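You operate a simulated robot arm through the tools that you are given. There is no shell and no other tool.

Carry out the task below with a simulated robot arm. There is one attempt and no reset: what you move stays moved.

## Task
Put things in order on the top of the packing table. At the end: the teal grease block stands where the beige long tube stood; the white bottle (marked "EYE WASH") from the top of the packing table stands where the teal grease block stood; the beige long tube from the top of the packing table is on the white photo board; the blue gear stands on top of the black loupe; whatever was shut is shut again. Leave all else as you found it, and nothing knocked over. Set down upright: long tube.

The check looks at the end state, three seconds after you hand in, the way a careful person would. Anything else that was tipped, shoved, dropped, spilled or broken makes it a failure.

## Robot
A 7-joint arm with a two-finger parallel gripper, fixed in place. Base frame: the origin is at the foot of the arm, x ahead of it, y to its left, z up; the work surface is at about z = 0. Lengths are in mm, angles in rad, forces in N, time in s.
With the tool pointing down near the work surface it reaches from about 220 to 580 mm from the base axis. Its first joint turns from -1.152 to 1.152 rad. Payload 2.5 kg.
Tool frame: the origin (TCP) lies between the finger pads and is the grasp point; the fingertips stand 23 mm ahead of it; z points along the fingers, y is the line along which they close. Largest opening 94 mm; finger width 38, thickness 10; the body of the gripper, 54 by 96 mm, starts 39 mm behind the TCP.
Orientation is that of the tool frame in the base frame, as [roll, pitch, yaw] about the fixed x, y, z axes, in that order (R = Rz(yaw) Ry(pitch) Rx(roll)). With the fingers straight down and closing along the base's y, the tool's x points along the base's -x, its y along +y and its z along -z.

## Interface
- The arm moves only by the tool servo_tool. Its argument "targets" is one flat list of numbers, 6 for each row, row after row: the shift along the tool's x, y, z in cm, then the turn, a rotation vector about the tool's x, y, z in rad. In form: [tx, ty, tz, ax, ay, az, tx, ty, tz, ax, ay, az, ...]. A call has 1 to 20 rows; each row is the pose to reach, as a shift and turn from the pose commanded when the call began, along the tool's axes at that moment. "hand" is the gripper command, from -1 (fully open) to 1 (shut), values between in proportion, set as the call begins (left out, the last holds). Rows are played at 5 a second. More than 50 mm and 0.15 rad between two rows, or a gripper value outside its range, and nothing of the call is played. A pose out of reach is approached as far as the arm can. The call stops where the force on the tool passes 40 N (or 10 N more than at its start, if that is more) or the arm is blocked; 0.2 s more then pass. The fingers move at their own pace (about 108 mm/s each) and stop on an object; they squeeze with about 30 N. The grip force told is the motor's: it shows also when the fingers shut on nothing. Time passes only in rows, and 0.2 s behind the last, so rows that repeat a pose let the fingers close. It gives the time, the measured TCP pose, the force on the tool (base axes), the opening and the grip force at its end, in the units of the frame above (readings bear some noise), with the torque about the TCP (base axes, N m) and any sound that the robot's microphone picked up.
- Cameras (640 x 400 px; columns grow to the right, rows downward): "scene" is fixed at [124, -394.9, 550.6]; the picture's right is [0.84, -0.55, 0.00], its down [-0.33, -0.51, -0.79] and it looks along [0.44, 0.66, -0.61] (base axes); focal length 311 px, centre (320, 200). "wrist" rides on the gripper at [86, 16, -75] in the tool frame; the picture's right is [-0.18, 0.98, 0.00], its down [-0.58, -0.11, -0.81] and it looks along [-0.79, -0.15, 0.59] (tool axes); focal length 243 px, centre (320, 200). There is no depth. A picture from a camera that has moved, and an enlarged one, comes with that camera's place and axes in the base frame and with its lens. The place of the scene camera against the robot may be out by one fixed shift of up to 25 mm in any direction.
- get_image(camera): a new picture of that camera. The clock stands still meanwhile.
- zoom(camera, box): a new picture of the part [left, top, right, bottom] of that camera's present view, enlarged. The clock stands still meanwhile.
- sign_off(): hands the job in; it is judged then, once.

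Places have to be worked out from the pictures, the camera data and where the tool is seen. Open the gripper and draw the arm clear of the work before you hand the job in, unless the task says otherwise.

The tools are called after "Request:" by a JSON object that holds its "api" and its "payload". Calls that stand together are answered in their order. servo_tool: Moves the arm, as the interface text tells. Its arguments: {"type":"object","properties":{"targets":{"type":"array","items":{"type":"number"}},"hand":{"type":"number"}},"required":["targets"]} The other tools are called the same way: get_image (camera) takes a picture; zoom (camera, box) takes an enlarged picture of a part of a camera's view; sign_off () hands the job in.

At the start:

```text
t: 0.0
position: [320.9, 254.0, 289.0]
orientation: [-3.141, 0.0, 3.141]
wrist_force: [-1.3, 0.0, 0.1]
torque: [-0.02, 0.01, 0.03]
width: 94.2
grip_force: 0.0
```

scene: 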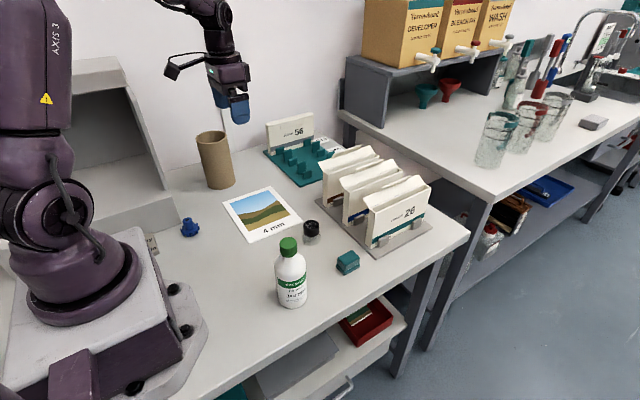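
wrist: 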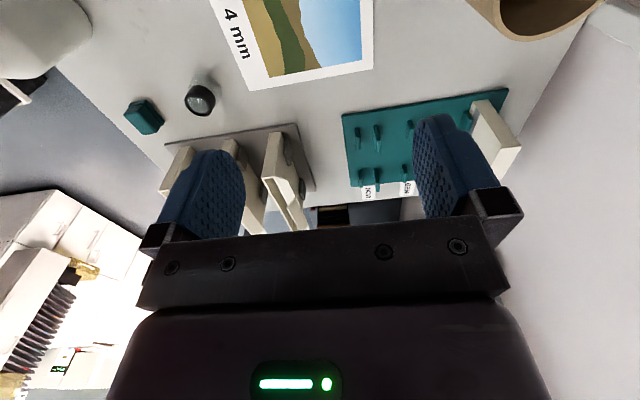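

I start by looking closer at the objects on the table in the scene view.

Request:
{"api": "zoom", "payload": {"camera": "scene", "box": [160, 110, 320, 210]}}

Request:
{"api": "zoom", "payload": {"camera": "scene", "box": [160, 200, 400, 350]}}

Request:
{"api": "zoom", "payload": {"camera": "scene", "box": [260, 100, 480, 280]}}

```text
4.00 times, centred on (240, 160) of scene
camera zoom: at [124.0, -394.9, 550.6], right [0.84, -0.55, 0.0], down [-0.33, -0.51, -0.79], along [0.44, 0.66, -0.61], focal length 1246 px, centre (640, 360)
```

zoom: 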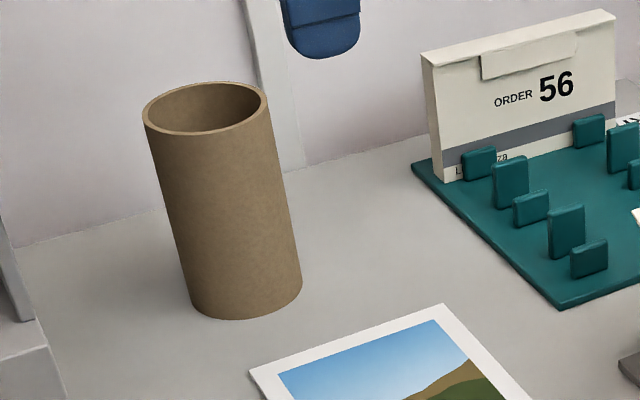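

```text
2.67 times, centred on (280, 275) of scene
camera zoom: at [124.0, -394.9, 550.6], right [0.84, -0.55, 0.0], down [-0.33, -0.51, -0.79], along [0.44, 0.66, -0.61], focal length 830 px, centre (427, 0)
```

zoom: 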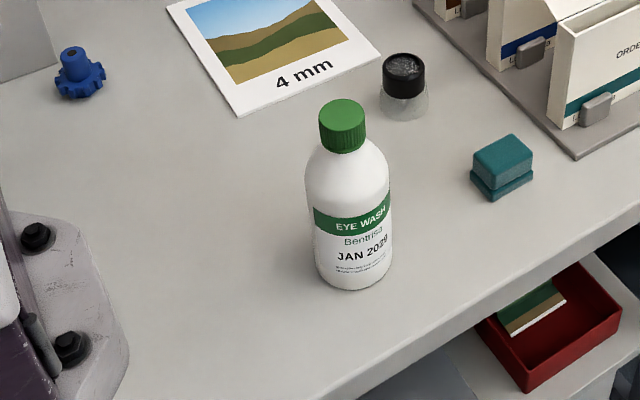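

```text
2.22 times, centred on (370, 190) of scene
camera zoom: at [124.0, -394.9, 550.6], right [0.84, -0.55, 0.0], down [-0.33, -0.51, -0.79], along [0.44, 0.66, -0.61], focal length 692 px, centre (209, 222)
```

zoom: 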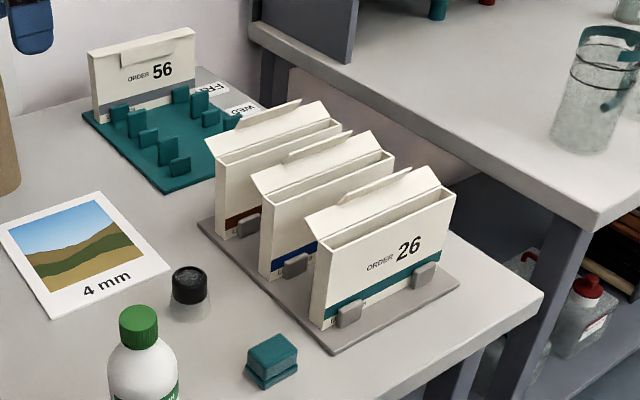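

The tube, gear, bottle, block and loupe are visible. I zoom on the areas around the gear and the grey housing, on the rest of the bench, and on the wrist view to refine positions.

Request:
{"api": "zoom", "payload": {"camera": "scene", "box": [40, 40, 300, 260]}}

Request:
{"api": "zoom", "payload": {"camera": "wrist", "box": [90, 0, 390, 200]}}

Request:
{"api": "zoom", "payload": {"camera": "scene", "box": [200, 270, 440, 400]}}

```text
1.82 times, centred on (170, 150) of scene
camera zoom: at [124.0, -394.9, 550.6], right [0.84, -0.55, 0.0], down [-0.33, -0.51, -0.79], along [0.44, 0.66, -0.61], focal length 566 px, centre (593, 291)
```

zoom: 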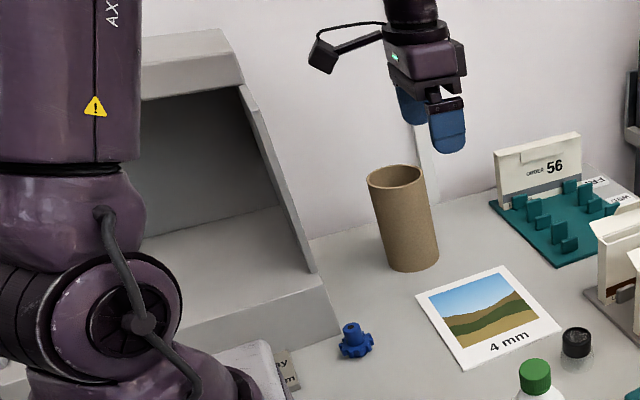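

```text
2.00 times, centred on (240, 100) of wrist
camera zoom: at [234.3, 270.2, 363.2], right [0.18, 0.98, 0.0], down [0.58, -0.11, 0.81], along [0.79, -0.15, -0.59], focal length 485 px, centre (480, 400)
```

zoom: 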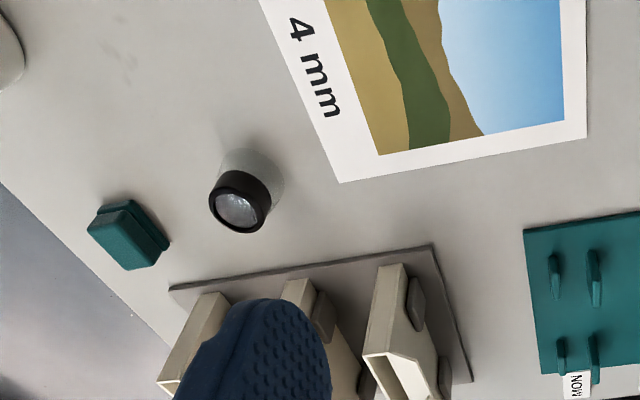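

```text
2.67 times, centred on (320, 335) of scene
camera zoom: at [124.0, -394.9, 550.6], right [0.84, -0.55, 0.0], down [-0.33, -0.51, -0.79], along [0.44, 0.66, -0.61], focal length 830 px, centre (320, -160)
```

zoom: 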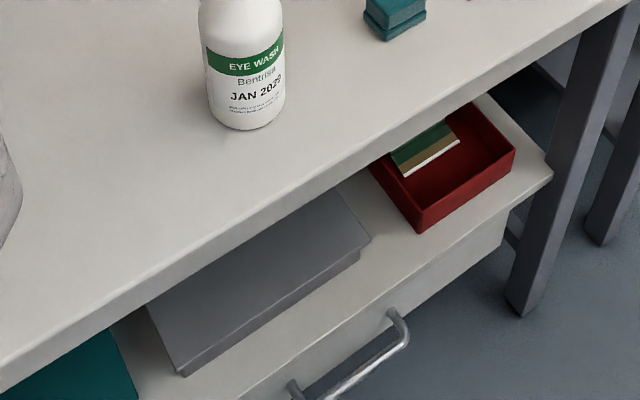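

The loupe, block, board and tube positions are roughly known (tube near (305, 440), ~88 mm wide, ~150 mm tall). I move at the present height toward the tube to get a better wrist view of it.

Request:
{"api": "servo_tool", "payload": {"targets": [0.5, 3, 0, 0, 0, 0, 1.0, 6, 0, 0, 0, 0, 1.5, 9, 0, 0, 0, 0, 2.0, 12, 0, 0, 0, 0, 2.0, 12, 0, 0, 0, 0], "hand": -1}}

Request:
{"api": "get_image", "payload": {"camera": "wrist"}}

Request:
{"api": "get_image", "payload": {"camera": "scene"}}

```text
t: 1.2
position: [300.6, 373.8, 289.2]
orientation: [-3.141, 0.0, -3.141]
wrist_force: [0.2, 0.0, -0.5]
torque: [-0.01, -0.04, 0.0]
width: 94.1
grip_force: 0.0
```

```text
taken
camera wrist: at [214.3, 390.3, 363.2], right [0.18, 0.98, 0.0], down [0.58, -0.11, 0.81], along [0.79, -0.15, -0.59], focal length 243 px, centre (320, 200)
```

wrist: 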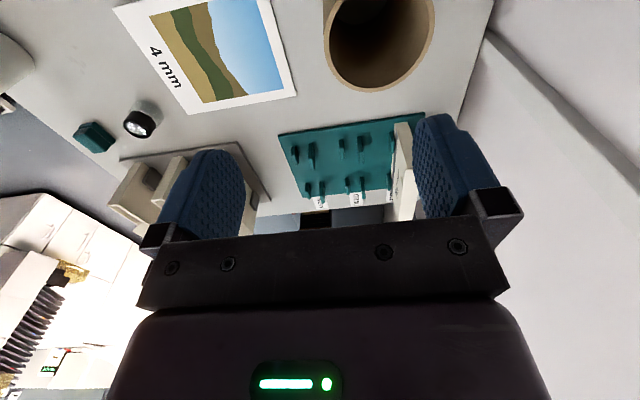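

```text
taken
```

scene: 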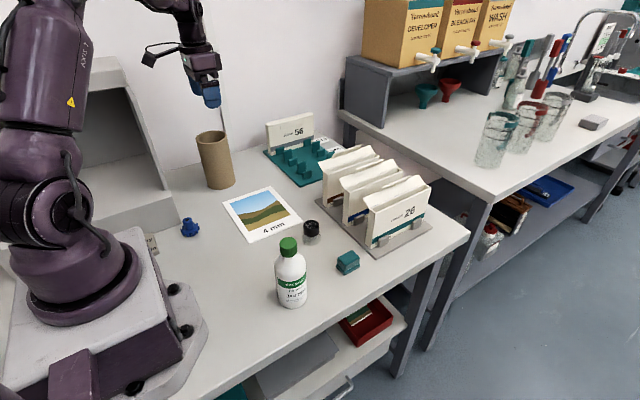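

The tube's rim now shows at the top of the wrist view. I zoom in on it and the board for measurement.

Request:
{"api": "zoom", "payload": {"camera": "wrist", "box": [300, 0, 460, 100]}}

Request:
{"api": "zoom", "payload": {"camera": "wrist", "box": [60, 0, 316, 160]}}

Request:
{"api": "zoom", "payload": {"camera": "scene", "box": [160, 120, 320, 260]}}

```text
4.00 times, centred on (380, 50) of wrist
camera zoom: at [214.3, 390.3, 363.2], right [0.18, 0.98, 0.0], down [0.58, -0.11, 0.81], along [0.79, -0.15, -0.59], focal length 970 px, centre (80, 800)
```

zoom: 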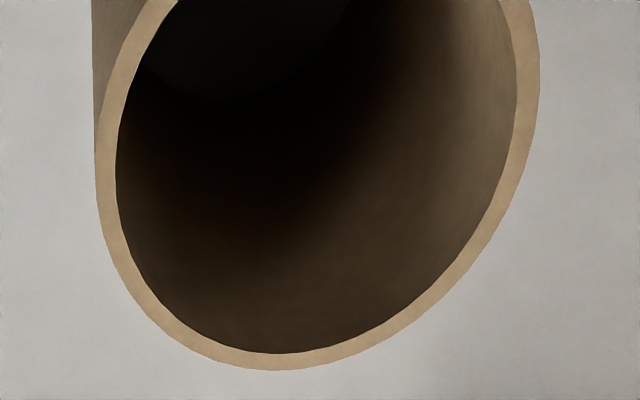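

```text
2.50 times, centred on (188, 80) of wrist
camera zoom: at [214.3, 390.3, 363.2], right [0.18, 0.98, 0.0], down [0.58, -0.11, 0.81], along [0.79, -0.15, -0.59], focal length 606 px, centre (650, 500)
```

zoom: 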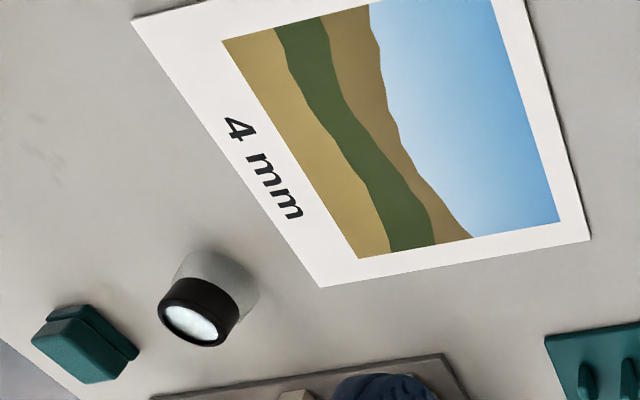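

```text
2.86 times, centred on (240, 190) of scene
camera zoom: at [124.0, -394.9, 550.6], right [0.84, -0.55, 0.0], down [-0.33, -0.51, -0.79], along [0.44, 0.66, -0.61], focal length 890 px, centre (549, 229)
```

zoom: 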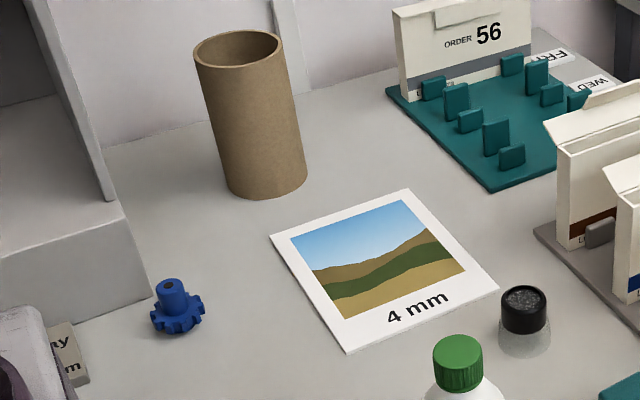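

The wrist fit puts the tube's rim centre at about (302, 421), radius ~43, height ~147, wall 4 mm; the board spans x 265–415, y 126–315. I line up with the tube's near wall at (302, 380), half-close the fingers and go down so one finger is inside the tube.

Request:
{"api": "servo_tool", "payload": {"targets": [-0.14, 0.65, 0, 0, 0, 0, -0.14, 0.65, 3, 0, 0, 0, -0.14, 0.65, 6, 0, 0, 0, -0.14, 0.65, 9, 0, 0, 0, -0.14, 0.65, 9, 0, 0, 0], "hand": -0.06}}

Request:
{"api": "get_image", "payload": {"camera": "wrist"}}

Request:
{"api": "zoom", "payload": {"camera": "scene", "box": [140, 60, 300, 210]}}

```text
t: 2.4
position: [301.4, 379.8, 199.3]
orientation: [3.141, 0.002, -3.141]
wrist_force: [0.4, -0.7, 0.8]
torque: [-0.01, 0.0, -0.04]
width: 49.9
grip_force: 0.1
```

```text
taken
camera wrist: at [216.2, 395.9, 273.1], right [0.18, 0.98, 0.0], down [0.58, -0.11, 0.81], along [0.79, -0.15, -0.59], focal length 243 px, centre (320, 200)
```

wrist: 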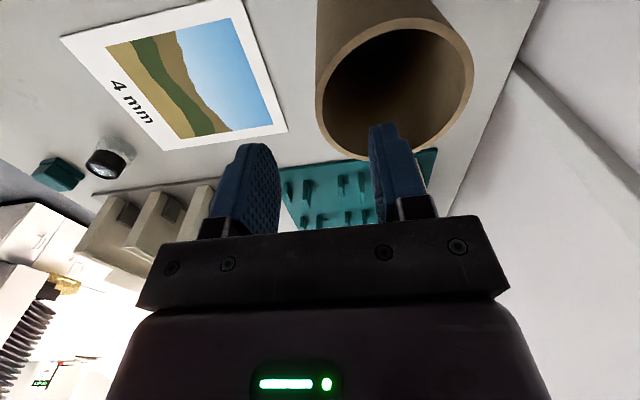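

```text
2.67 times, centred on (220, 135) of scene
camera zoom: at [124.0, -394.9, 550.6], right [0.84, -0.55, 0.0], down [-0.33, -0.51, -0.79], along [0.44, 0.66, -0.61], focal length 830 px, centre (587, 373)
```

zoom: 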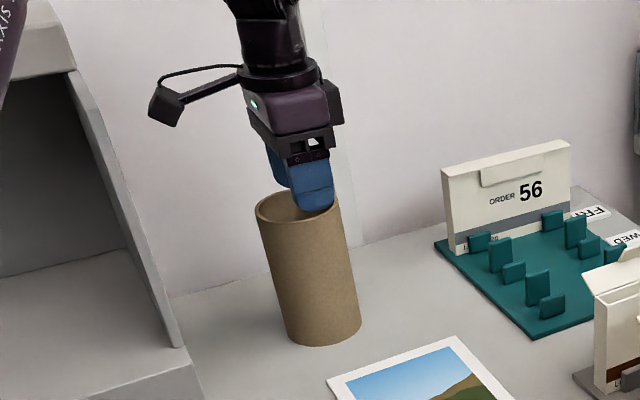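

The full rim is now visible from a second height. I zoom to fix its height and centre precisely before going further.

Request:
{"api": "zoom", "payload": {"camera": "wrist", "box": [296, 0, 496, 160]}}

```text
2.50 times, centred on (396, 80) of wrist
camera zoom: at [216.2, 395.9, 273.1], right [0.18, 0.98, 0.0], down [0.58, -0.11, 0.81], along [0.79, -0.15, -0.59], focal length 606 px, centre (130, 500)
```

zoom: 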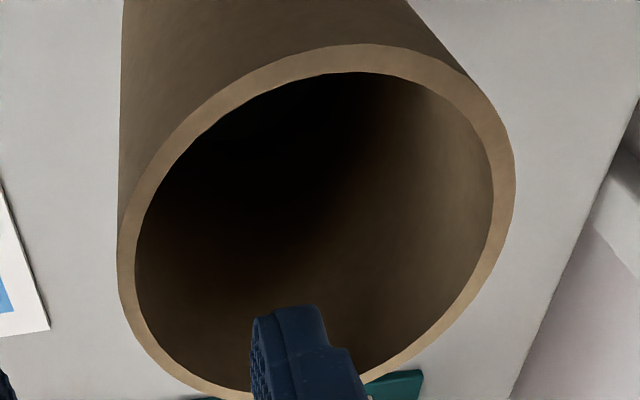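

Both views agree: tube centre (302, 420.6), radius ~42.6, height ~148, so the TCP is right over the near wall. I go down 75 mm with one finger inside and one outside.

Request:
{"api": "servo_tool", "payload": {"targets": [0, 0, 2, 0, 0, 0, 0, 0, 4, 0, 0, 0, 0, 0, 6, 0, 0, 0, 0, 0, 7.5, 0, 0, 0, 0, 0, 7.5, 0, 0, 0]}}

Request:
{"api": "get_image", "payload": {"camera": "wrist"}}

Request:
{"api": "zoom", "payload": {"camera": "scene", "box": [140, 60, 300, 210]}}

```text
t: 3.6
position: [302.0, 379.8, 122.8]
orientation: [3.141, 0.0, 3.141]
wrist_force: [-0.4, 1.0, 0.0]
torque: [-0.03, -0.01, -0.04]
width: 49.8
grip_force: 0.1
```

```text
taken
camera wrist: at [216.3, 396.2, 197.9], right [0.18, 0.98, 0.0], down [0.58, -0.11, 0.81], along [0.79, -0.15, -0.59], focal length 243 px, centre (320, 200)
```

wrist: 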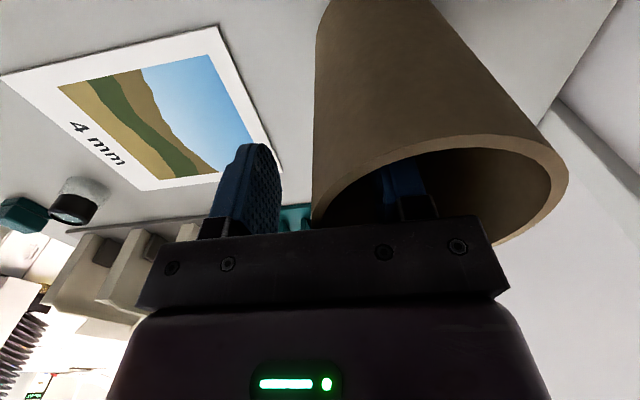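

```text
2.67 times, centred on (220, 135) of scene
camera zoom: at [124.0, -394.9, 550.6], right [0.84, -0.55, 0.0], down [-0.33, -0.51, -0.79], along [0.44, 0.66, -0.61], focal length 830 px, centre (587, 373)
```

zoom: 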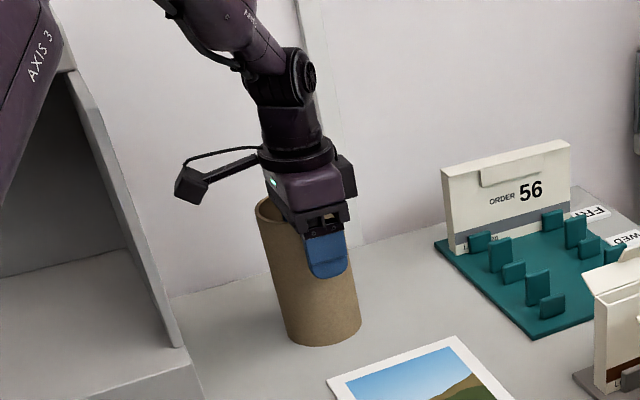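

One finger is inside, one outside. I close in stages so as not to bump the tube.

Request:
{"api": "servo_tool", "payload": {"targets": [0, 0, 0, 0, 0, 0, 0, 0, 0, 0, 0, 0], "hand": 0.75}}

Request:
{"api": "servo_tool", "payload": {"targets": [0, 0, 0, 0, 0, 0, 0, 0, 0, 0, 0, 0, 0, 0, 0, 0, 0, 0], "hand": 1}}

Request:
{"api": "zoom", "payload": {"camera": "scene", "box": [140, 60, 300, 210]}}

```text
t: 4.2
position: [302.2, 380.6, 121.8]
orientation: [3.14, 0.0, 3.142]
wrist_force: [0.6, -0.9, -0.8]
torque: [-0.01, -0.05, -0.02]
width: 13.0
grip_force: 30.0
```

```text
t: 5.0
position: [302.2, 379.0, 124.1]
orientation: [3.141, 0.0, -3.141]
wrist_force: [0.2, 0.2, -0.1]
torque: [0.01, -0.04, -0.01]
width: 12.8
grip_force: 29.6
```

```text
2.67 times, centred on (220, 135) of scene
camera zoom: at [124.0, -394.9, 550.6], right [0.84, -0.55, 0.0], down [-0.33, -0.51, -0.79], along [0.44, 0.66, -0.61], focal length 830 px, centre (587, 373)
```

zoom: 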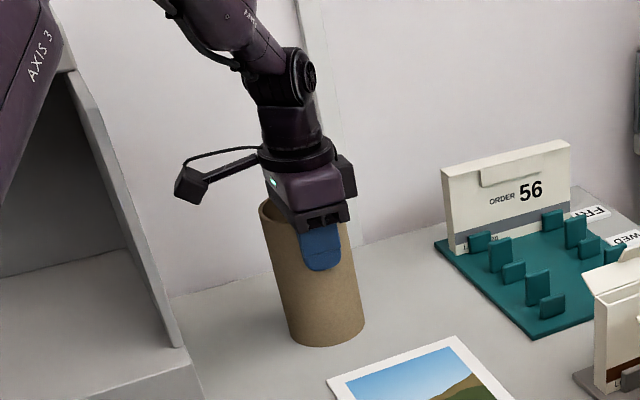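

The grip holds at 30 N on the wall (tube centre now about y = 416 relative to TCP +36). I lift a little and check that it hangs straight.

Request:
{"api": "servo_tool", "payload": {"targets": [0, 0, -1, 0, 0, 0, 0, 0, -2.5, 0, 0, 0, 0, 0, -4, 0, 0, 0, 0, 0, -5, 0, 0, 0, 0, 0, -5, 0, 0, 0]}}

Request:
{"api": "zoom", "payload": {"camera": "scene", "box": [140, 60, 300, 210]}}

Request:
{"api": "get_image", "payload": {"camera": "wrist"}}

```text
t: 6.2
position: [302.0, 380.1, 173.6]
orientation: [-3.141, 0.001, -3.14]
wrist_force: [0.0, -0.8, -1.4]
torque: [-0.04, 0.01, 0.0]
width: 12.7
grip_force: 29.9
```

```text
2.67 times, centred on (220, 135) of scene
camera zoom: at [124.0, -394.9, 550.6], right [0.84, -0.55, 0.0], down [-0.34, -0.51, -0.79], along [0.44, 0.66, -0.61], focal length 830 px, centre (587, 373)
```

zoom: 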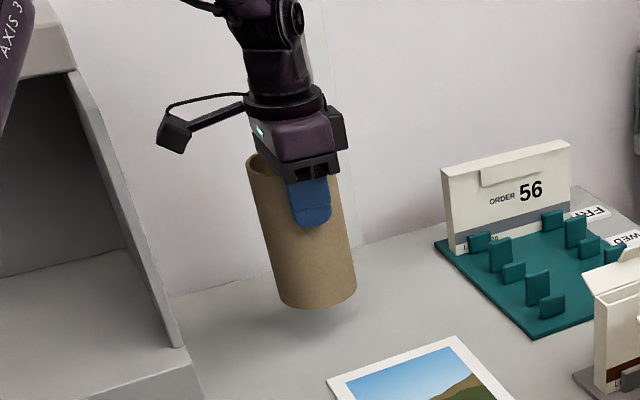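

```text
taken
camera wrist: at [215.5, 396.1, 248.2], right [0.18, 0.98, 0.0], down [0.58, -0.11, 0.81], along [0.79, -0.15, -0.59], focal length 243 px, centre (320, 200)
```

wrist: 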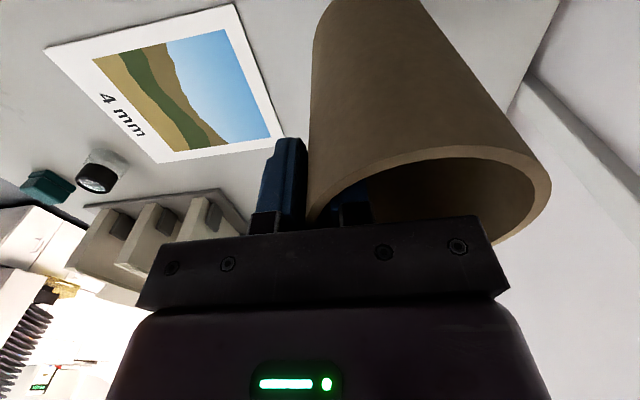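

It hangs straight and level. I carry it over the board, to TCP (340, 185), so the tube's centre comes over the board's centre (340, 221).

Request:
{"api": "servo_tool", "payload": {"targets": [-0.3, -1.5, 0, 0, 0, 0, -0.9, -4.5, 0, 0, 0, 0, -1.5, -7.5, 0, 0, 0, 0, -2.1, -10.5, 0, 0, 0, 0, -2.7, -13.5, 0, 0, 0, 0, -3.2, -16.5, 0, 0, 0, 0, -3.6, -18.5, 0, 0, 0, 0, -3.8, -19.5, 0, 0, 0, 0, -3.8, -19.5, 0, 0, 0, 0]}}

Request:
{"api": "get_image", "payload": {"camera": "wrist"}}

Request:
{"api": "zoom", "payload": {"camera": "scene", "box": [160, 60, 360, 260]}}

```text
t: 8.2
position: [338.9, 184.4, 174.8]
orientation: [3.141, 0.0, 3.141]
wrist_force: [-0.3, 0.4, -1.2]
torque: [-0.02, -0.01, 0.01]
width: 12.3
grip_force: 30.2
```

```text
taken
camera wrist: at [253.9, 200.6, 247.9], right [0.18, 0.98, 0.0], down [0.58, -0.11, 0.81], along [0.79, -0.15, -0.59], focal length 243 px, centre (320, 200)
```

wrist: 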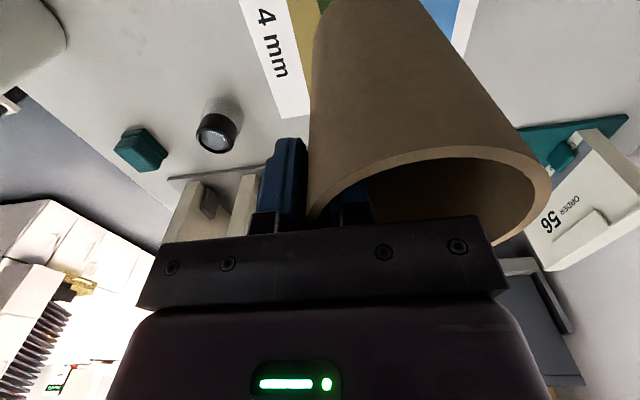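

```text
2.00 times, centred on (260, 160) of scene
camera zoom: at [124.0, -394.9, 550.6], right [0.84, -0.55, 0.0], down [-0.34, -0.51, -0.79], along [0.44, 0.66, -0.61], focal length 623 px, centre (440, 280)
```

zoom: 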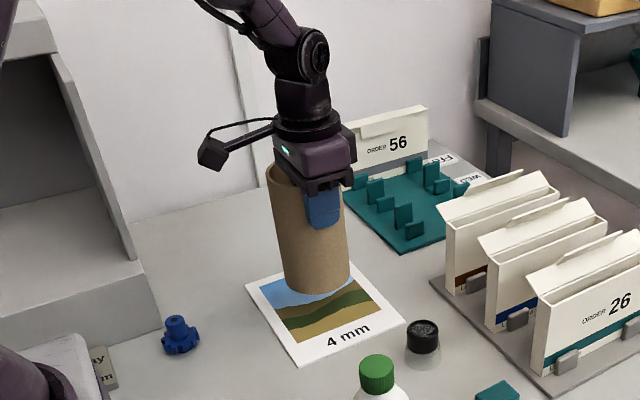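

The tube hovers over the board centre. I lower it by 44 mm, then in small steps to touch.

Request:
{"api": "servo_tool", "payload": {"targets": [0, 0, 1.5, 0, 0, 0, 0, 0, 3, 0, 0, 0, 0, 0, 4, 0, 0, 0, 0, 0, 4.4, 0, 0, 0, 0, 0, 4.4, 0, 0, 0]}}

Request:
{"api": "zoom", "payload": {"camera": "scene", "box": [200, 140, 320, 260]}}

```text
t: 9.4
position: [339.5, 185.3, 131.2]
orientation: [3.142, 0.0, 3.139]
wrist_force: [-0.4, 0.2, -1.4]
torque: [-0.03, 0.0, 0.02]
width: 12.6
grip_force: 29.9
```

```text
3.33 times, centred on (260, 200) of scene
camera zoom: at [124.0, -394.9, 550.6], right [0.84, -0.55, 0.0], down [-0.34, -0.51, -0.79], along [0.44, 0.66, -0.61], focal length 1038 px, centre (520, 200)
```

zoom: 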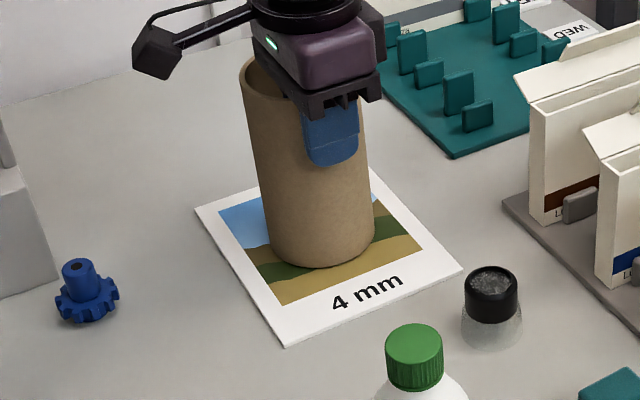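

Nearly there; the force still shows the tube's weight (about −1.4 N). I lower 1.5 mm and then another mm, watching the force.

Request:
{"api": "servo_tool", "payload": {"targets": [0, 0, 0.15, 0, 0, 0, 0, 0, 0.15, 0, 0, 0]}}

Request:
{"api": "servo_tool", "payload": {"targets": [0, 0, 0.1, 0, 0, 0, 0, 0, 0.1, 0, 0, 0]}}

```text
t: 10.0
position: [340.1, 186.1, 128.0]
orientation: [-3.141, 0.0, 3.139]
wrist_force: [-0.7, 0.3, -0.8]
torque: [-0.01, -0.02, 0.0]
width: 12.6
grip_force: 30.5
```

```text
t: 10.6
position: [340.8, 185.3, 127.2]
orientation: [3.141, -0.001, 3.141]
wrist_force: [-1.3, -0.3, 4.9]
torque: [0.08, 0.04, 0.04]
width: 12.7
grip_force: 30.1
```

The tube has touched the board (+4.9 N). I open the fingers to about 45 mm and then rise straight up.

Request:
{"api": "servo_tool", "payload": {"targets": [0, 0, 0, 0, 0, 0, 0, 0, 0, 0, 0, 0, 0, 0, 0, 0, 0, 0], "hand": 0.1}}

Request:
{"api": "zoom", "payload": {"camera": "scene", "box": [180, 100, 320, 260]}}

Request:
{"api": "get_image", "payload": {"camera": "wrist"}}

```text
t: 11.4
position: [340.6, 184.4, 127.8]
orientation: [-3.141, 0.0, 3.14]
wrist_force: [-0.2, 0.3, 0.3]
torque: [-0.01, -0.02, 0.0]
width: 42.3
grip_force: 0.0
```

```text
2.50 times, centred on (250, 180) of scene
camera zoom: at [124.0, -394.9, 550.6], right [0.84, -0.55, 0.0], down [-0.33, -0.51, -0.79], along [0.44, 0.66, -0.61], focal length 778 px, centre (495, 250)
```

zoom: 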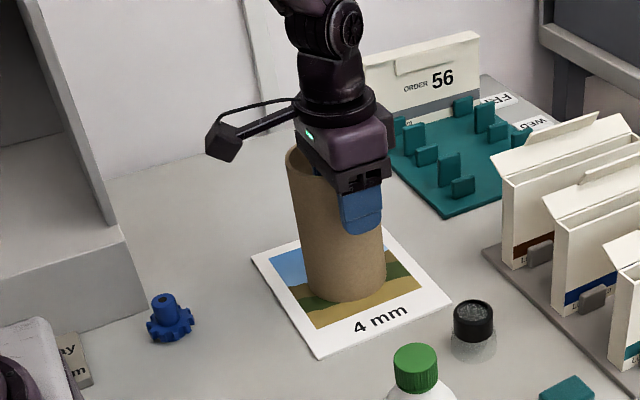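

```text
taken
camera wrist: at [254.2, 201.4, 201.8], right [0.18, 0.98, 0.0], down [0.58, -0.11, 0.81], along [0.79, -0.15, -0.59], focal length 243 px, centre (320, 200)
```

wrist: 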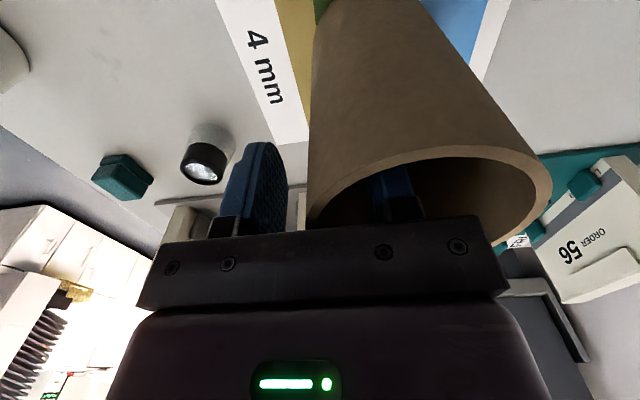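

Released and standing. I rise straight up clear of the rim, then move at height toward the block.

Request:
{"api": "servo_tool", "payload": {"targets": [0, 0, -2, 0, 0, 0, 0, 0, -5, 0, 0, 0, 0, 0, -9, 0, 0, 0, 0, 0, -13, 0, 0, 0, 0, 0, -15, 0, 0, 0, -1.2, -4.5, -15, 0, 0, 0, -2.4, -9, -15, 0, 0, 0, -3.6, -13.5, -15, 0, 0, 0, -4.8, -18, -15, 0, 0, 0, -5.6, -22, -15, 0, 0, 0, -6, -24.5, -15, 0, 0, 0, -6, -24.5, -15, 0, 0, 0]}}

Request:
{"api": "get_image", "payload": {"camera": "wrist"}}

Request:
{"api": "get_image", "payload": {"camera": "scene"}}

```text
t: 14.0
position: [398.7, -58.8, 276.2]
orientation: [-3.141, 0.0, -3.14]
wrist_force: [0.4, -0.1, -0.3]
torque: [0.02, -0.02, -0.01]
width: 42.4
grip_force: 0.1
```

```text
taken
camera wrist: at [312.6, -43.4, 350.5], right [0.18, 0.98, 0.0], down [0.58, -0.11, 0.81], along [0.79, -0.15, -0.59], focal length 243 px, centre (320, 200)
```

wrist: 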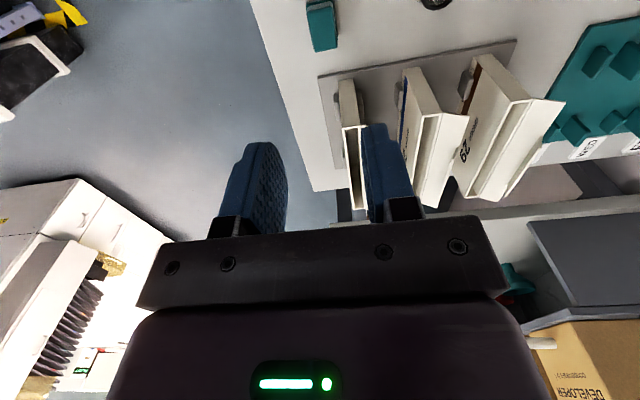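

```text
taken
```

scene: 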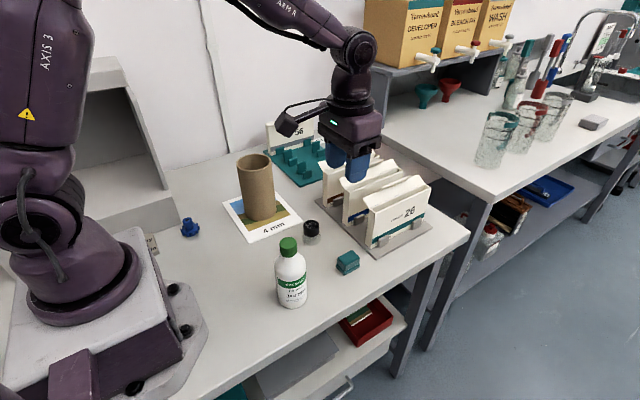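

The tube stands well on the board. The block is near the top edge of the wrist view; I back off 60 mm in x to see it and the bottle better.

Request:
{"api": "servo_tool", "payload": {"targets": [3, 0, 0, 0, 0, 0, 6, 0, 0, 0, 0, 0, 6, 0, 0, 0, 0, 0]}}

Request:
{"api": "get_image", "payload": {"camera": "wrist"}}

Request:
{"api": "zoom", "payload": {"camera": "wrist", "box": [270, 0, 470, 120]}}

```text
t: 14.8
position: [338.4, -61.0, 276.6]
orientation: [-3.141, 0.001, 3.139]
wrist_force: [-0.2, 0.2, -0.6]
torque: [0.01, 0.01, 0.0]
width: 42.3
grip_force: 0.0
```

```text
taken
camera wrist: at [252.1, -43.8, 351.1], right [0.18, 0.98, 0.0], down [0.58, -0.11, 0.81], along [0.79, -0.15, -0.59], focal length 243 px, centre (320, 200)
```

wrist: 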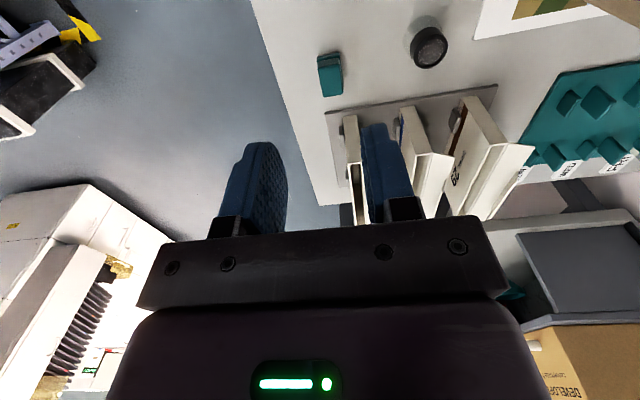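

```text
3.20 times, centred on (370, 60) of wrist
camera zoom: at [252.1, -43.8, 351.1], right [0.18, 0.98, 0.0], down [0.58, -0.11, 0.81], along [0.79, -0.15, -0.59], focal length 776 px, centre (160, 648)
```

zoom: 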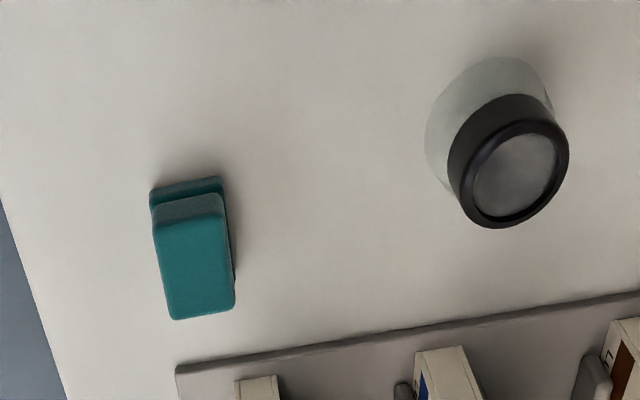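

The block's top centres at about (423, −59.5), ~43 × 29 mm, nearly axis-aligned with its short side along y. I zoom the scene view to find its height and check the bottle.

Request:
{"api": "zoom", "payload": {"camera": "scene", "box": [300, 210, 380, 290]}}

Request:
{"api": "zoom", "payload": {"camera": "scene", "box": [250, 220, 350, 320]}}

```text
5.00 times, centred on (340, 250) of scene
camera zoom: at [123.9, -394.9, 550.6], right [0.84, -0.55, 0.0], down [-0.34, -0.51, -0.79], along [0.44, 0.66, -0.61], focal length 1557 px, centre (220, -50)
```

zoom: 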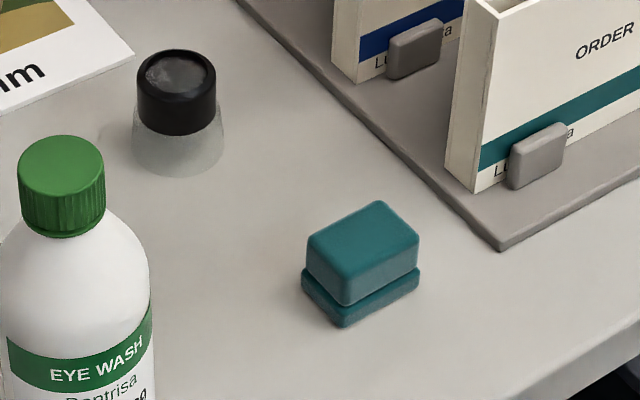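

```text
4.00 times, centred on (300, 270) of scene
camera zoom: at [123.9, -394.9, 550.6], right [0.84, -0.55, 0.0], down [-0.34, -0.51, -0.79], along [0.44, 0.66, -0.61], focal length 1246 px, centre (400, -80)
```

zoom: 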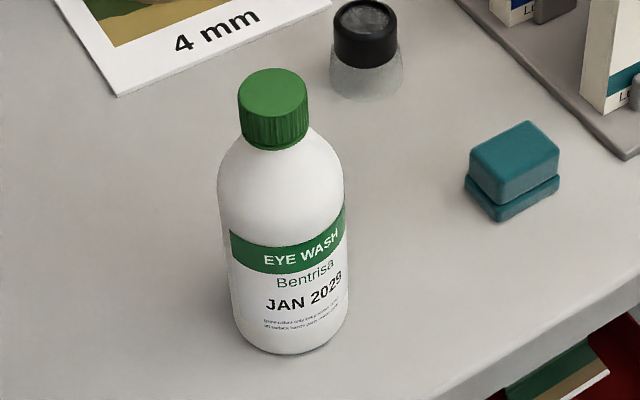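

The camera box on the tool would come close to the bottle if I approached the block with the present yaw. I therefore turn the tool 90° so the camera sits on the free −y side (closing along x, across the block's 46 mm length), move over the block and come down part way.

Request:
{"api": "servo_tool", "payload": {"targets": [-1, 0, 0, 0, 0, -0.143, -2, 0, 0, 0, 0, -0.286, -3, 0, 0, 0, 0, -0.429, -4, 0, 0, 0, 0, -0.572, -5, 0, 0, 0, 0, -0.715, -6, 0, 0, 0, 0, -0.858, -7, 0, 0, 0, 0, -1.001, -8, 0, 0, 0, 0, -1.144, -8.3, 0, 0, 0, 0, -1.287, -8.3, 0, 0, 0, 0, -1.43, -8.3, 0, 0, 0, 0, -1.5708, -8.3, 0, 3, 0, 0, -1.5708, -8.3, 0, 6, 0, 0, -1.5708, -8.3, 0, 9, 0, 0, -1.5708, -8.3, 0, 9, 0, 0, -1.5708], "hand": -0.5}}

Request:
{"api": "get_image", "payload": {"camera": "wrist"}}

Request:
{"api": "get_image", "payload": {"camera": "scene"}}

```text
t: 18.0
position: [422.0, -59.2, 186.8]
orientation: [-3.14, -0.002, -1.572]
wrist_force: [0.1, -0.1, -0.6]
torque: [0.03, 0.04, 0.03]
width: 70.7
grip_force: 0.1
```

```text
taken
camera wrist: at [406.4, -146.8, 260.9], right [-0.98, 0.18, 0.0], down [0.11, 0.58, 0.81], along [0.15, 0.79, -0.59], focal length 243 px, centre (320, 200)
```

wrist: 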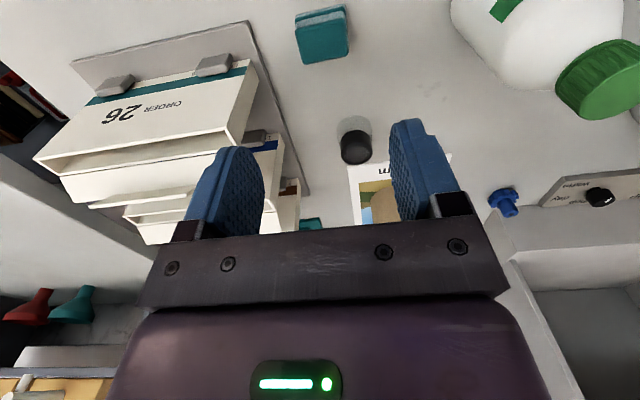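

```text
taken
```

scene: 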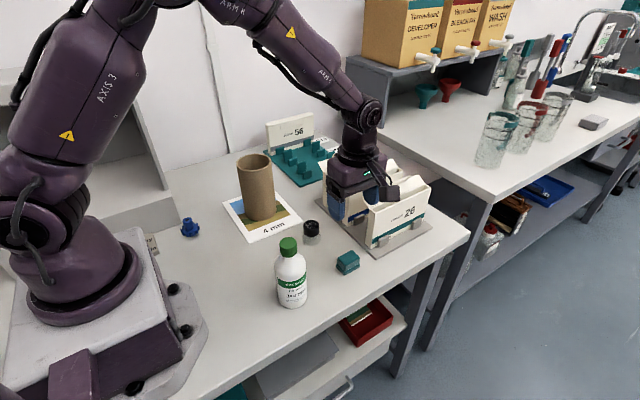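

The tool is turned and above the block. I zoom in on the block to check the lateral alignment.

Request:
{"api": "zoom", "payload": {"camera": "wrist", "box": [270, 0, 390, 80]}}

Request:
{"api": "zoom", "payload": {"camera": "wrist", "box": [440, 0, 640, 130]}}

```text
5.00 times, centred on (330, 40) of wrist
camera zoom: at [406.4, -146.8, 260.9], right [-0.98, 0.18, 0.0], down [0.11, 0.58, 0.81], along [0.15, 0.79, -0.59], focal length 1213 px, centre (270, 1000)
```

zoom: 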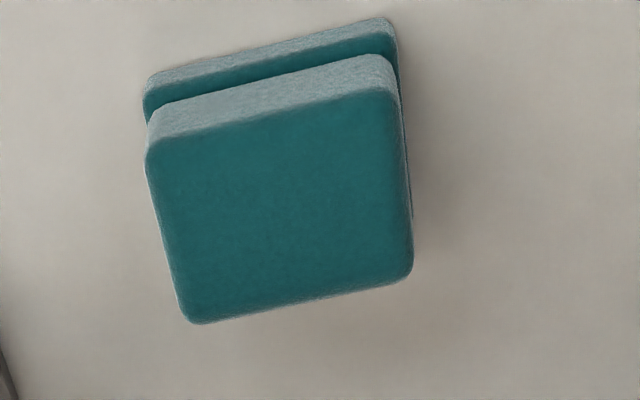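

```text
3.08 times, centred on (540, 65) of wrist
camera zoom: at [406.4, -146.8, 260.9], right [-0.98, 0.18, 0.0], down [0.11, 0.58, 0.81], along [0.15, 0.79, -0.59], focal length 746 px, centre (-357, 615)
```

zoom: 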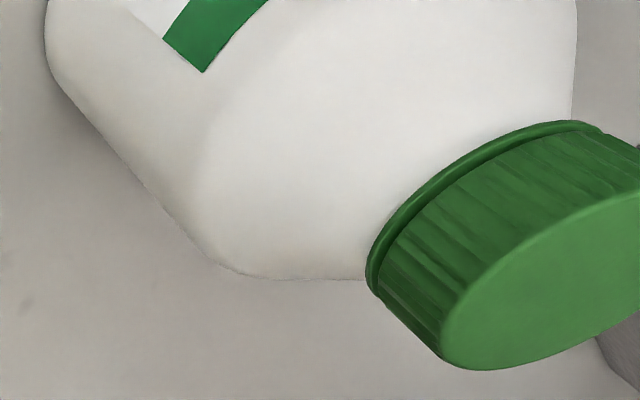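

The block centre comes out at (421.5, −58.5), within 2 mm of the TCP. I go down to TCP z ≈ 28 (fingertips ~5 mm above the table).

Request:
{"api": "servo_tool", "payload": {"targets": [0, 0, 4, 0, 0, 0, 0, 0, 8, 0, 0, 0, 0, 0, 11, 0, 0, 0, 0, 0, 14, 0, 0, 0, 0, 0, 15.2, 0, 0, 0, 0, 0, 15.9, 0, 0, 0, 0, 0, 15.9, 0, 0, 0]}}

Request:
{"api": "zoom", "payload": {"camera": "scene", "box": [260, 160, 440, 300]}}

Request:
{"api": "get_image", "payload": {"camera": "wrist"}}

```text
t: 19.6
position: [420.8, -60.4, 28.9]
orientation: [-3.141, -0.001, -1.572]
wrist_force: [0.2, -0.1, 0.2]
torque: [-0.01, 0.0, -0.02]
width: 70.7
grip_force: 0.1
```

```text
2.86 times, centred on (350, 230) of scene
camera zoom: at [124.0, -394.9, 550.6], right [0.84, -0.55, 0.0], down [-0.33, -0.51, -0.79], along [0.44, 0.66, -0.61], focal length 890 px, centre (234, 114)
```

zoom: 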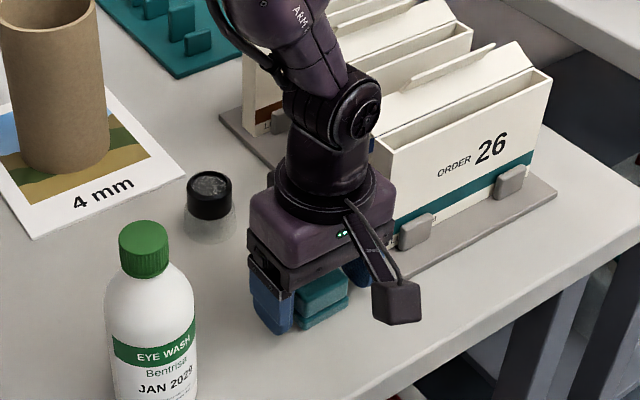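

```text
taken
camera wrist: at [405.1, -146.5, 103.5], right [-0.98, 0.18, 0.0], down [0.11, 0.58, 0.81], along [0.15, 0.79, -0.59], focal length 243 px, centre (320, 200)
```

wrist: 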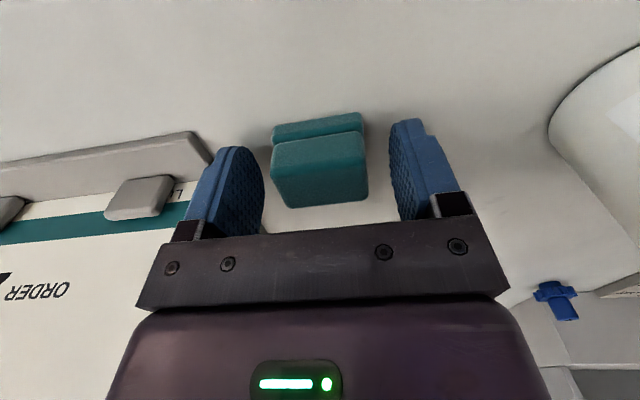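

The block lies between the pads. I close in stages.

Request:
{"api": "servo_tool", "payload": {"targets": [0, 0, 0, 0, 0, 0, 0, 0, 0, 0, 0, 0], "hand": -0.1}}

Request:
{"api": "servo_tool", "payload": {"targets": [0, 0, 0, 0, 0, 0, 0, 0, 0, 0, 0, 0, 0, 0, 0, 0, 0, 0], "hand": 1}}

Request:
{"api": "get_image", "payload": {"camera": "wrist"}}

```text
t: 20.2
position: [419.4, -59.9, 29.0]
orientation: [-3.141, -0.001, -1.569]
wrist_force: [0.4, 0.0, -0.3]
torque: [0.0, 0.01, 0.01]
width: 51.6
grip_force: 0.1
```

```text
t: 21.0
position: [419.7, -59.2, 29.7]
orientation: [3.141, 0.001, -1.57]
wrist_force: [0.4, 0.3, 1.1]
torque: [-0.01, -0.03, -0.03]
width: 43.8
grip_force: 30.5
```

```text
taken
camera wrist: at [405.1, -146.5, 103.8], right [-0.98, 0.18, 0.0], down [0.11, 0.58, 0.81], along [0.15, 0.79, -0.59], focal length 243 px, centre (320, 200)
```

wrist: 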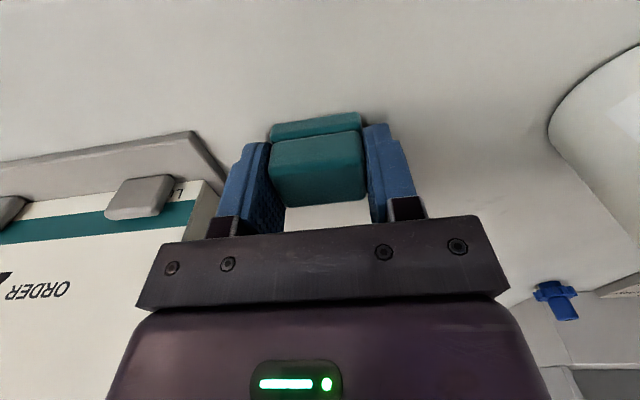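

Gripped at 43.8 mm, 30 N. I lift 30 mm, then on to carrying height.

Request:
{"api": "servo_tool", "payload": {"targets": [0, 0, -1, 0, 0, 0, 0, 0, -3, 0, 0, 0, 0, 0, -6, 0, 0, 0, 0, 0, -10, 0, 0, 0, 0, 0, -14, 0, 0, 0, 0, 0, -18, 0, 0, 0, 0, 0, -21, 0, 0, 0, 0, 0, -21, 0, 0, 0]}}

Request:
{"api": "get_image", "payload": {"camera": "wrist"}}

Request:
{"api": "get_image", "payload": {"camera": "scene"}}

```text
t: 22.8
position: [420.7, -59.3, 237.8]
orientation: [3.139, 0.0, -1.572]
wrist_force: [0.1, 0.0, -0.9]
torque: [-0.02, 0.07, -0.03]
width: 43.8
grip_force: 29.7
```

```text
taken
camera wrist: at [405.9, -145.9, 312.2], right [-0.98, 0.18, 0.0], down [0.11, 0.58, 0.81], along [0.15, 0.79, -0.59], focal length 243 px, centre (320, 200)
```

wrist: 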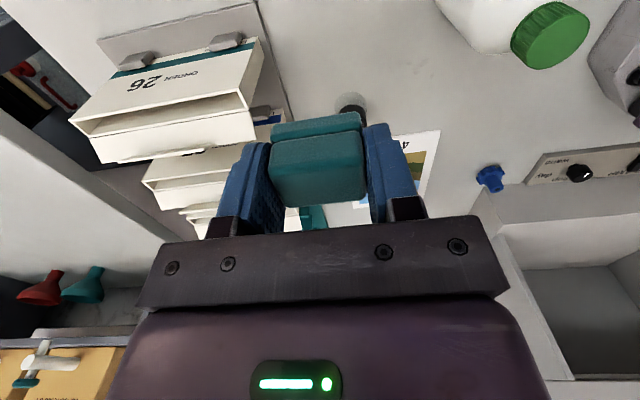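

```text
taken
```

scene: 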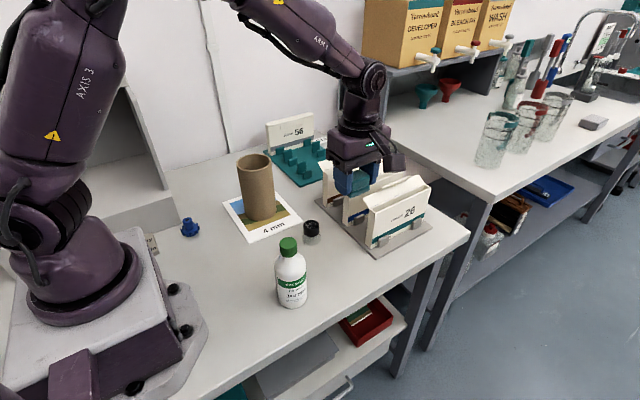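

The block is held well. I carry it at height over to the tube's old place (302, 421).

Request:
{"api": "servo_tool", "payload": {"targets": [-1.5, 0.37, 0, 0, 0, 0, -4.5, 1.11, 0, 0, 0, 0, -8, 1.98, 0, 0, 0, 0, -11.5, 2.84, 0, 0, 0, 0, -15, 3.7, 0, 0, 0, 0, -18.5, 4.57, 0, 0, 0, 0, -22, 5.43, 0, 0, 0, 0, -25.5, 6.3, 0, 0, 0, 0, -29, 7.16, 0, 0, 0, 0, -32.5, 8.02, 0, 0, 0, 0, -36, 8.89, 0, 0, 0, 0, -39.5, 9.75, 0, 0, 0, 0, -43, 10.62, 0, 0, 0, 0, -46, 11.36, 0, 0, 0, 0, -48, 11.85, 0, 0, 0, 0, -48, 11.85, 0, 0, 0, 0, -48, 11.85, 0, 0, 0, 0]}}

Request:
{"api": "get_image", "payload": {"camera": "wrist"}}

Request:
{"api": "get_image", "payload": {"camera": "scene"}}

```text
t: 26.4
position: [305.5, 421.8, 236.2]
orientation: [3.141, 0.001, -1.572]
wrist_force: [-1.0, -0.4, -0.4]
torque: [-0.03, -0.02, -0.01]
width: 43.9
grip_force: 30.3
```

```text
taken
camera wrist: at [289.2, 334.9, 311.0], right [-0.98, 0.18, 0.0], down [0.11, 0.58, 0.81], along [0.15, 0.79, -0.59], focal length 243 px, centre (320, 200)
```

wrist: 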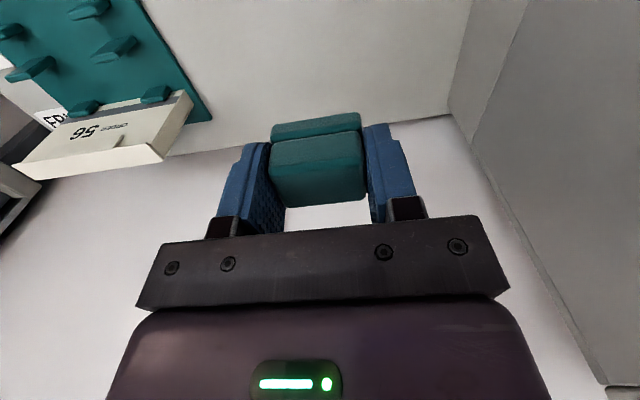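

```text
taken
```

scene: 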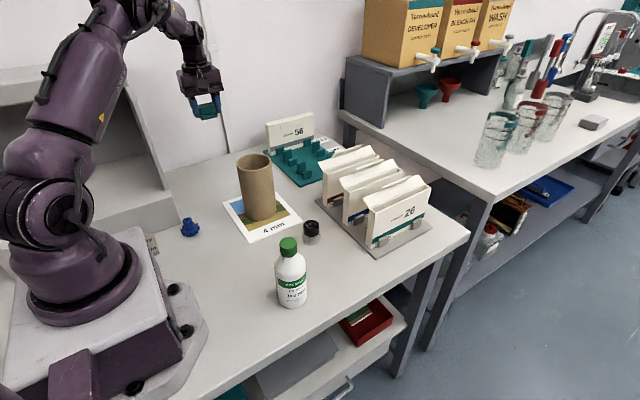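

The block is over the tube's old place; the reading is about 3 mm too far in x, so I correct that and lower to just above the table.

Request:
{"api": "servo_tool", "payload": {"targets": [0.1, 0.3, 0, 0, 0, 0, 0.1, 0.3, 4, 0, 0, 0, 0.1, 0.3, 8, 0, 0, 0, 0.1, 0.3, 12, 0, 0, 0, 0.1, 0.3, 15, 0, 0, 0, 0.1, 0.3, 18, 0, 0, 0, 0.1, 0.3, 20, 0, 0, 0, 0.1, 0.3, 20.6, 0, 0, 0, 0.1, 0.3, 20.6, 0, 0, 0]}}

Request:
{"api": "zoom", "payload": {"camera": "scene", "box": [140, 80, 300, 240]}}

Request:
{"api": "get_image", "payload": {"camera": "wrist"}}

```text
t: 28.4
position: [300.6, 420.1, 31.3]
orientation: [3.142, 0.0, -1.572]
wrist_force: [0.7, 0.0, -0.3]
torque: [0.02, 0.0, 0.0]
width: 43.9
grip_force: 30.2
```

```text
2.50 times, centred on (220, 160) of scene
camera zoom: at [124.0, -394.9, 550.6], right [0.84, -0.55, 0.0], down [-0.34, -0.51, -0.79], along [0.44, 0.66, -0.61], focal length 778 px, centre (570, 300)
```

zoom: 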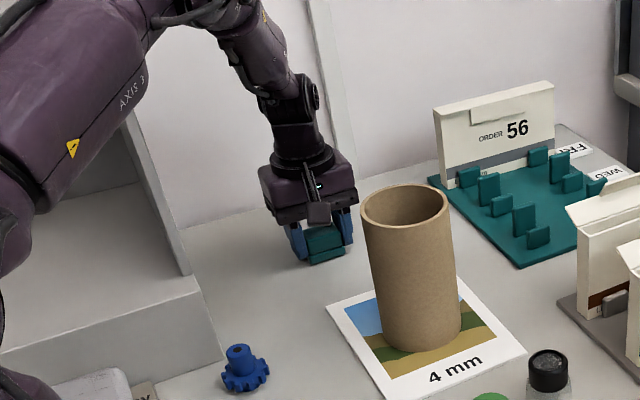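

```text
taken
camera wrist: at [284.9, 332.6, 106.2], right [-0.98, 0.18, 0.0], down [0.11, 0.58, 0.81], along [0.15, 0.79, -0.59], focal length 243 px, centre (320, 200)
```

wrist: 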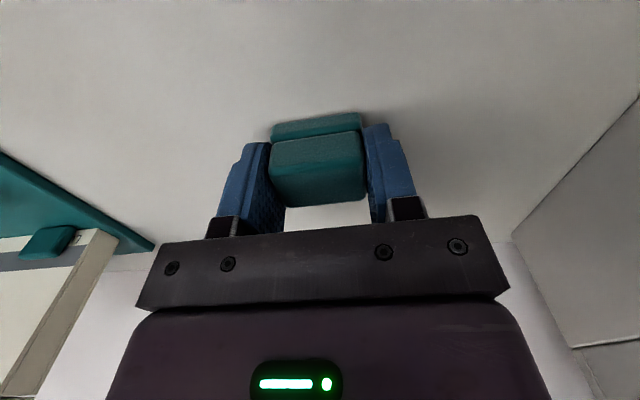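

It is at (301, 420), about 4 mm above the table. I lower in small steps until the force shows contact.

Request:
{"api": "servo_tool", "payload": {"targets": [0, 0, 0.2, 0, 0, 0, 0, 0, 0.3, 0, 0, 0, 0, 0, 0.3, 0, 0, 0]}}

Request:
{"api": "servo_tool", "payload": {"targets": [0, 0, 0.1, 0, 0, 0, 0, 0, 0.1, 0, 0, 0]}}

```text
t: 29.2
position: [301.6, 419.5, 29.2]
orientation: [3.141, 0.0, -1.57]
wrist_force: [-1.0, -1.2, 4.7]
torque: [-0.07, 0.04, -0.01]
width: 44.0
grip_force: 29.9
```

```text
t: 29.8
position: [300.8, 420.8, 29.2]
orientation: [-3.14, 0.002, -1.57]
wrist_force: [-3.3, -5.9, 17.0]
torque: [-0.24, 0.12, 0.02]
width: 43.8
grip_force: 29.5
```

Contact is firm (17 N). I ease back 1 mm, then open to about 62 mm.

Request:
{"api": "servo_tool", "payload": {"targets": [0, 0, -0.1, 0, 0, 0, 0, 0, -0.1, 0, 0, 0]}}

Request:
{"api": "servo_tool", "payload": {"targets": [0, 0, 0, 0, 0, 0, 0, 0, 0, 0, 0, 0, 0, 0, 0, 0, 0, 0], "hand": -0.3}}

Request:
{"api": "get_image", "payload": {"camera": "wrist"}}

```text
t: 30.4
position: [300.9, 418.9, 29.5]
orientation: [-3.139, 0.0, -1.569]
wrist_force: [-0.1, -1.2, 11.2]
torque: [-0.08, 0.01, 0.0]
width: 43.8
grip_force: 29.6
```

```text
t: 31.2
position: [302.0, 420.1, 29.3]
orientation: [-3.142, 0.001, -1.57]
wrist_force: [-0.2, 0.6, 0.0]
torque: [0.0, 0.04, 0.04]
width: 61.1
grip_force: 0.2
```

```text
taken
camera wrist: at [285.2, 333.0, 103.3], right [-0.98, 0.18, 0.0], down [0.11, 0.58, 0.81], along [0.15, 0.79, -0.59], focal length 243 px, centre (320, 200)
```

wrist: 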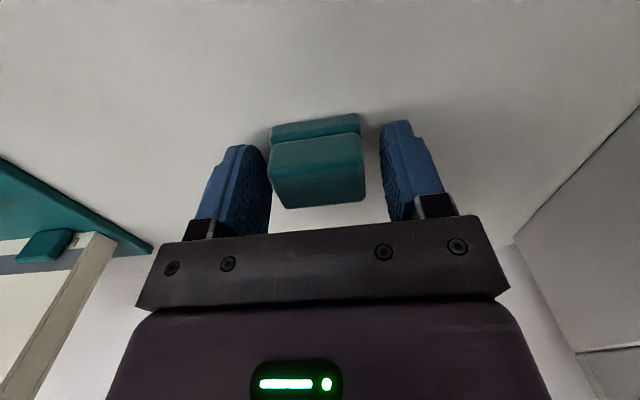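

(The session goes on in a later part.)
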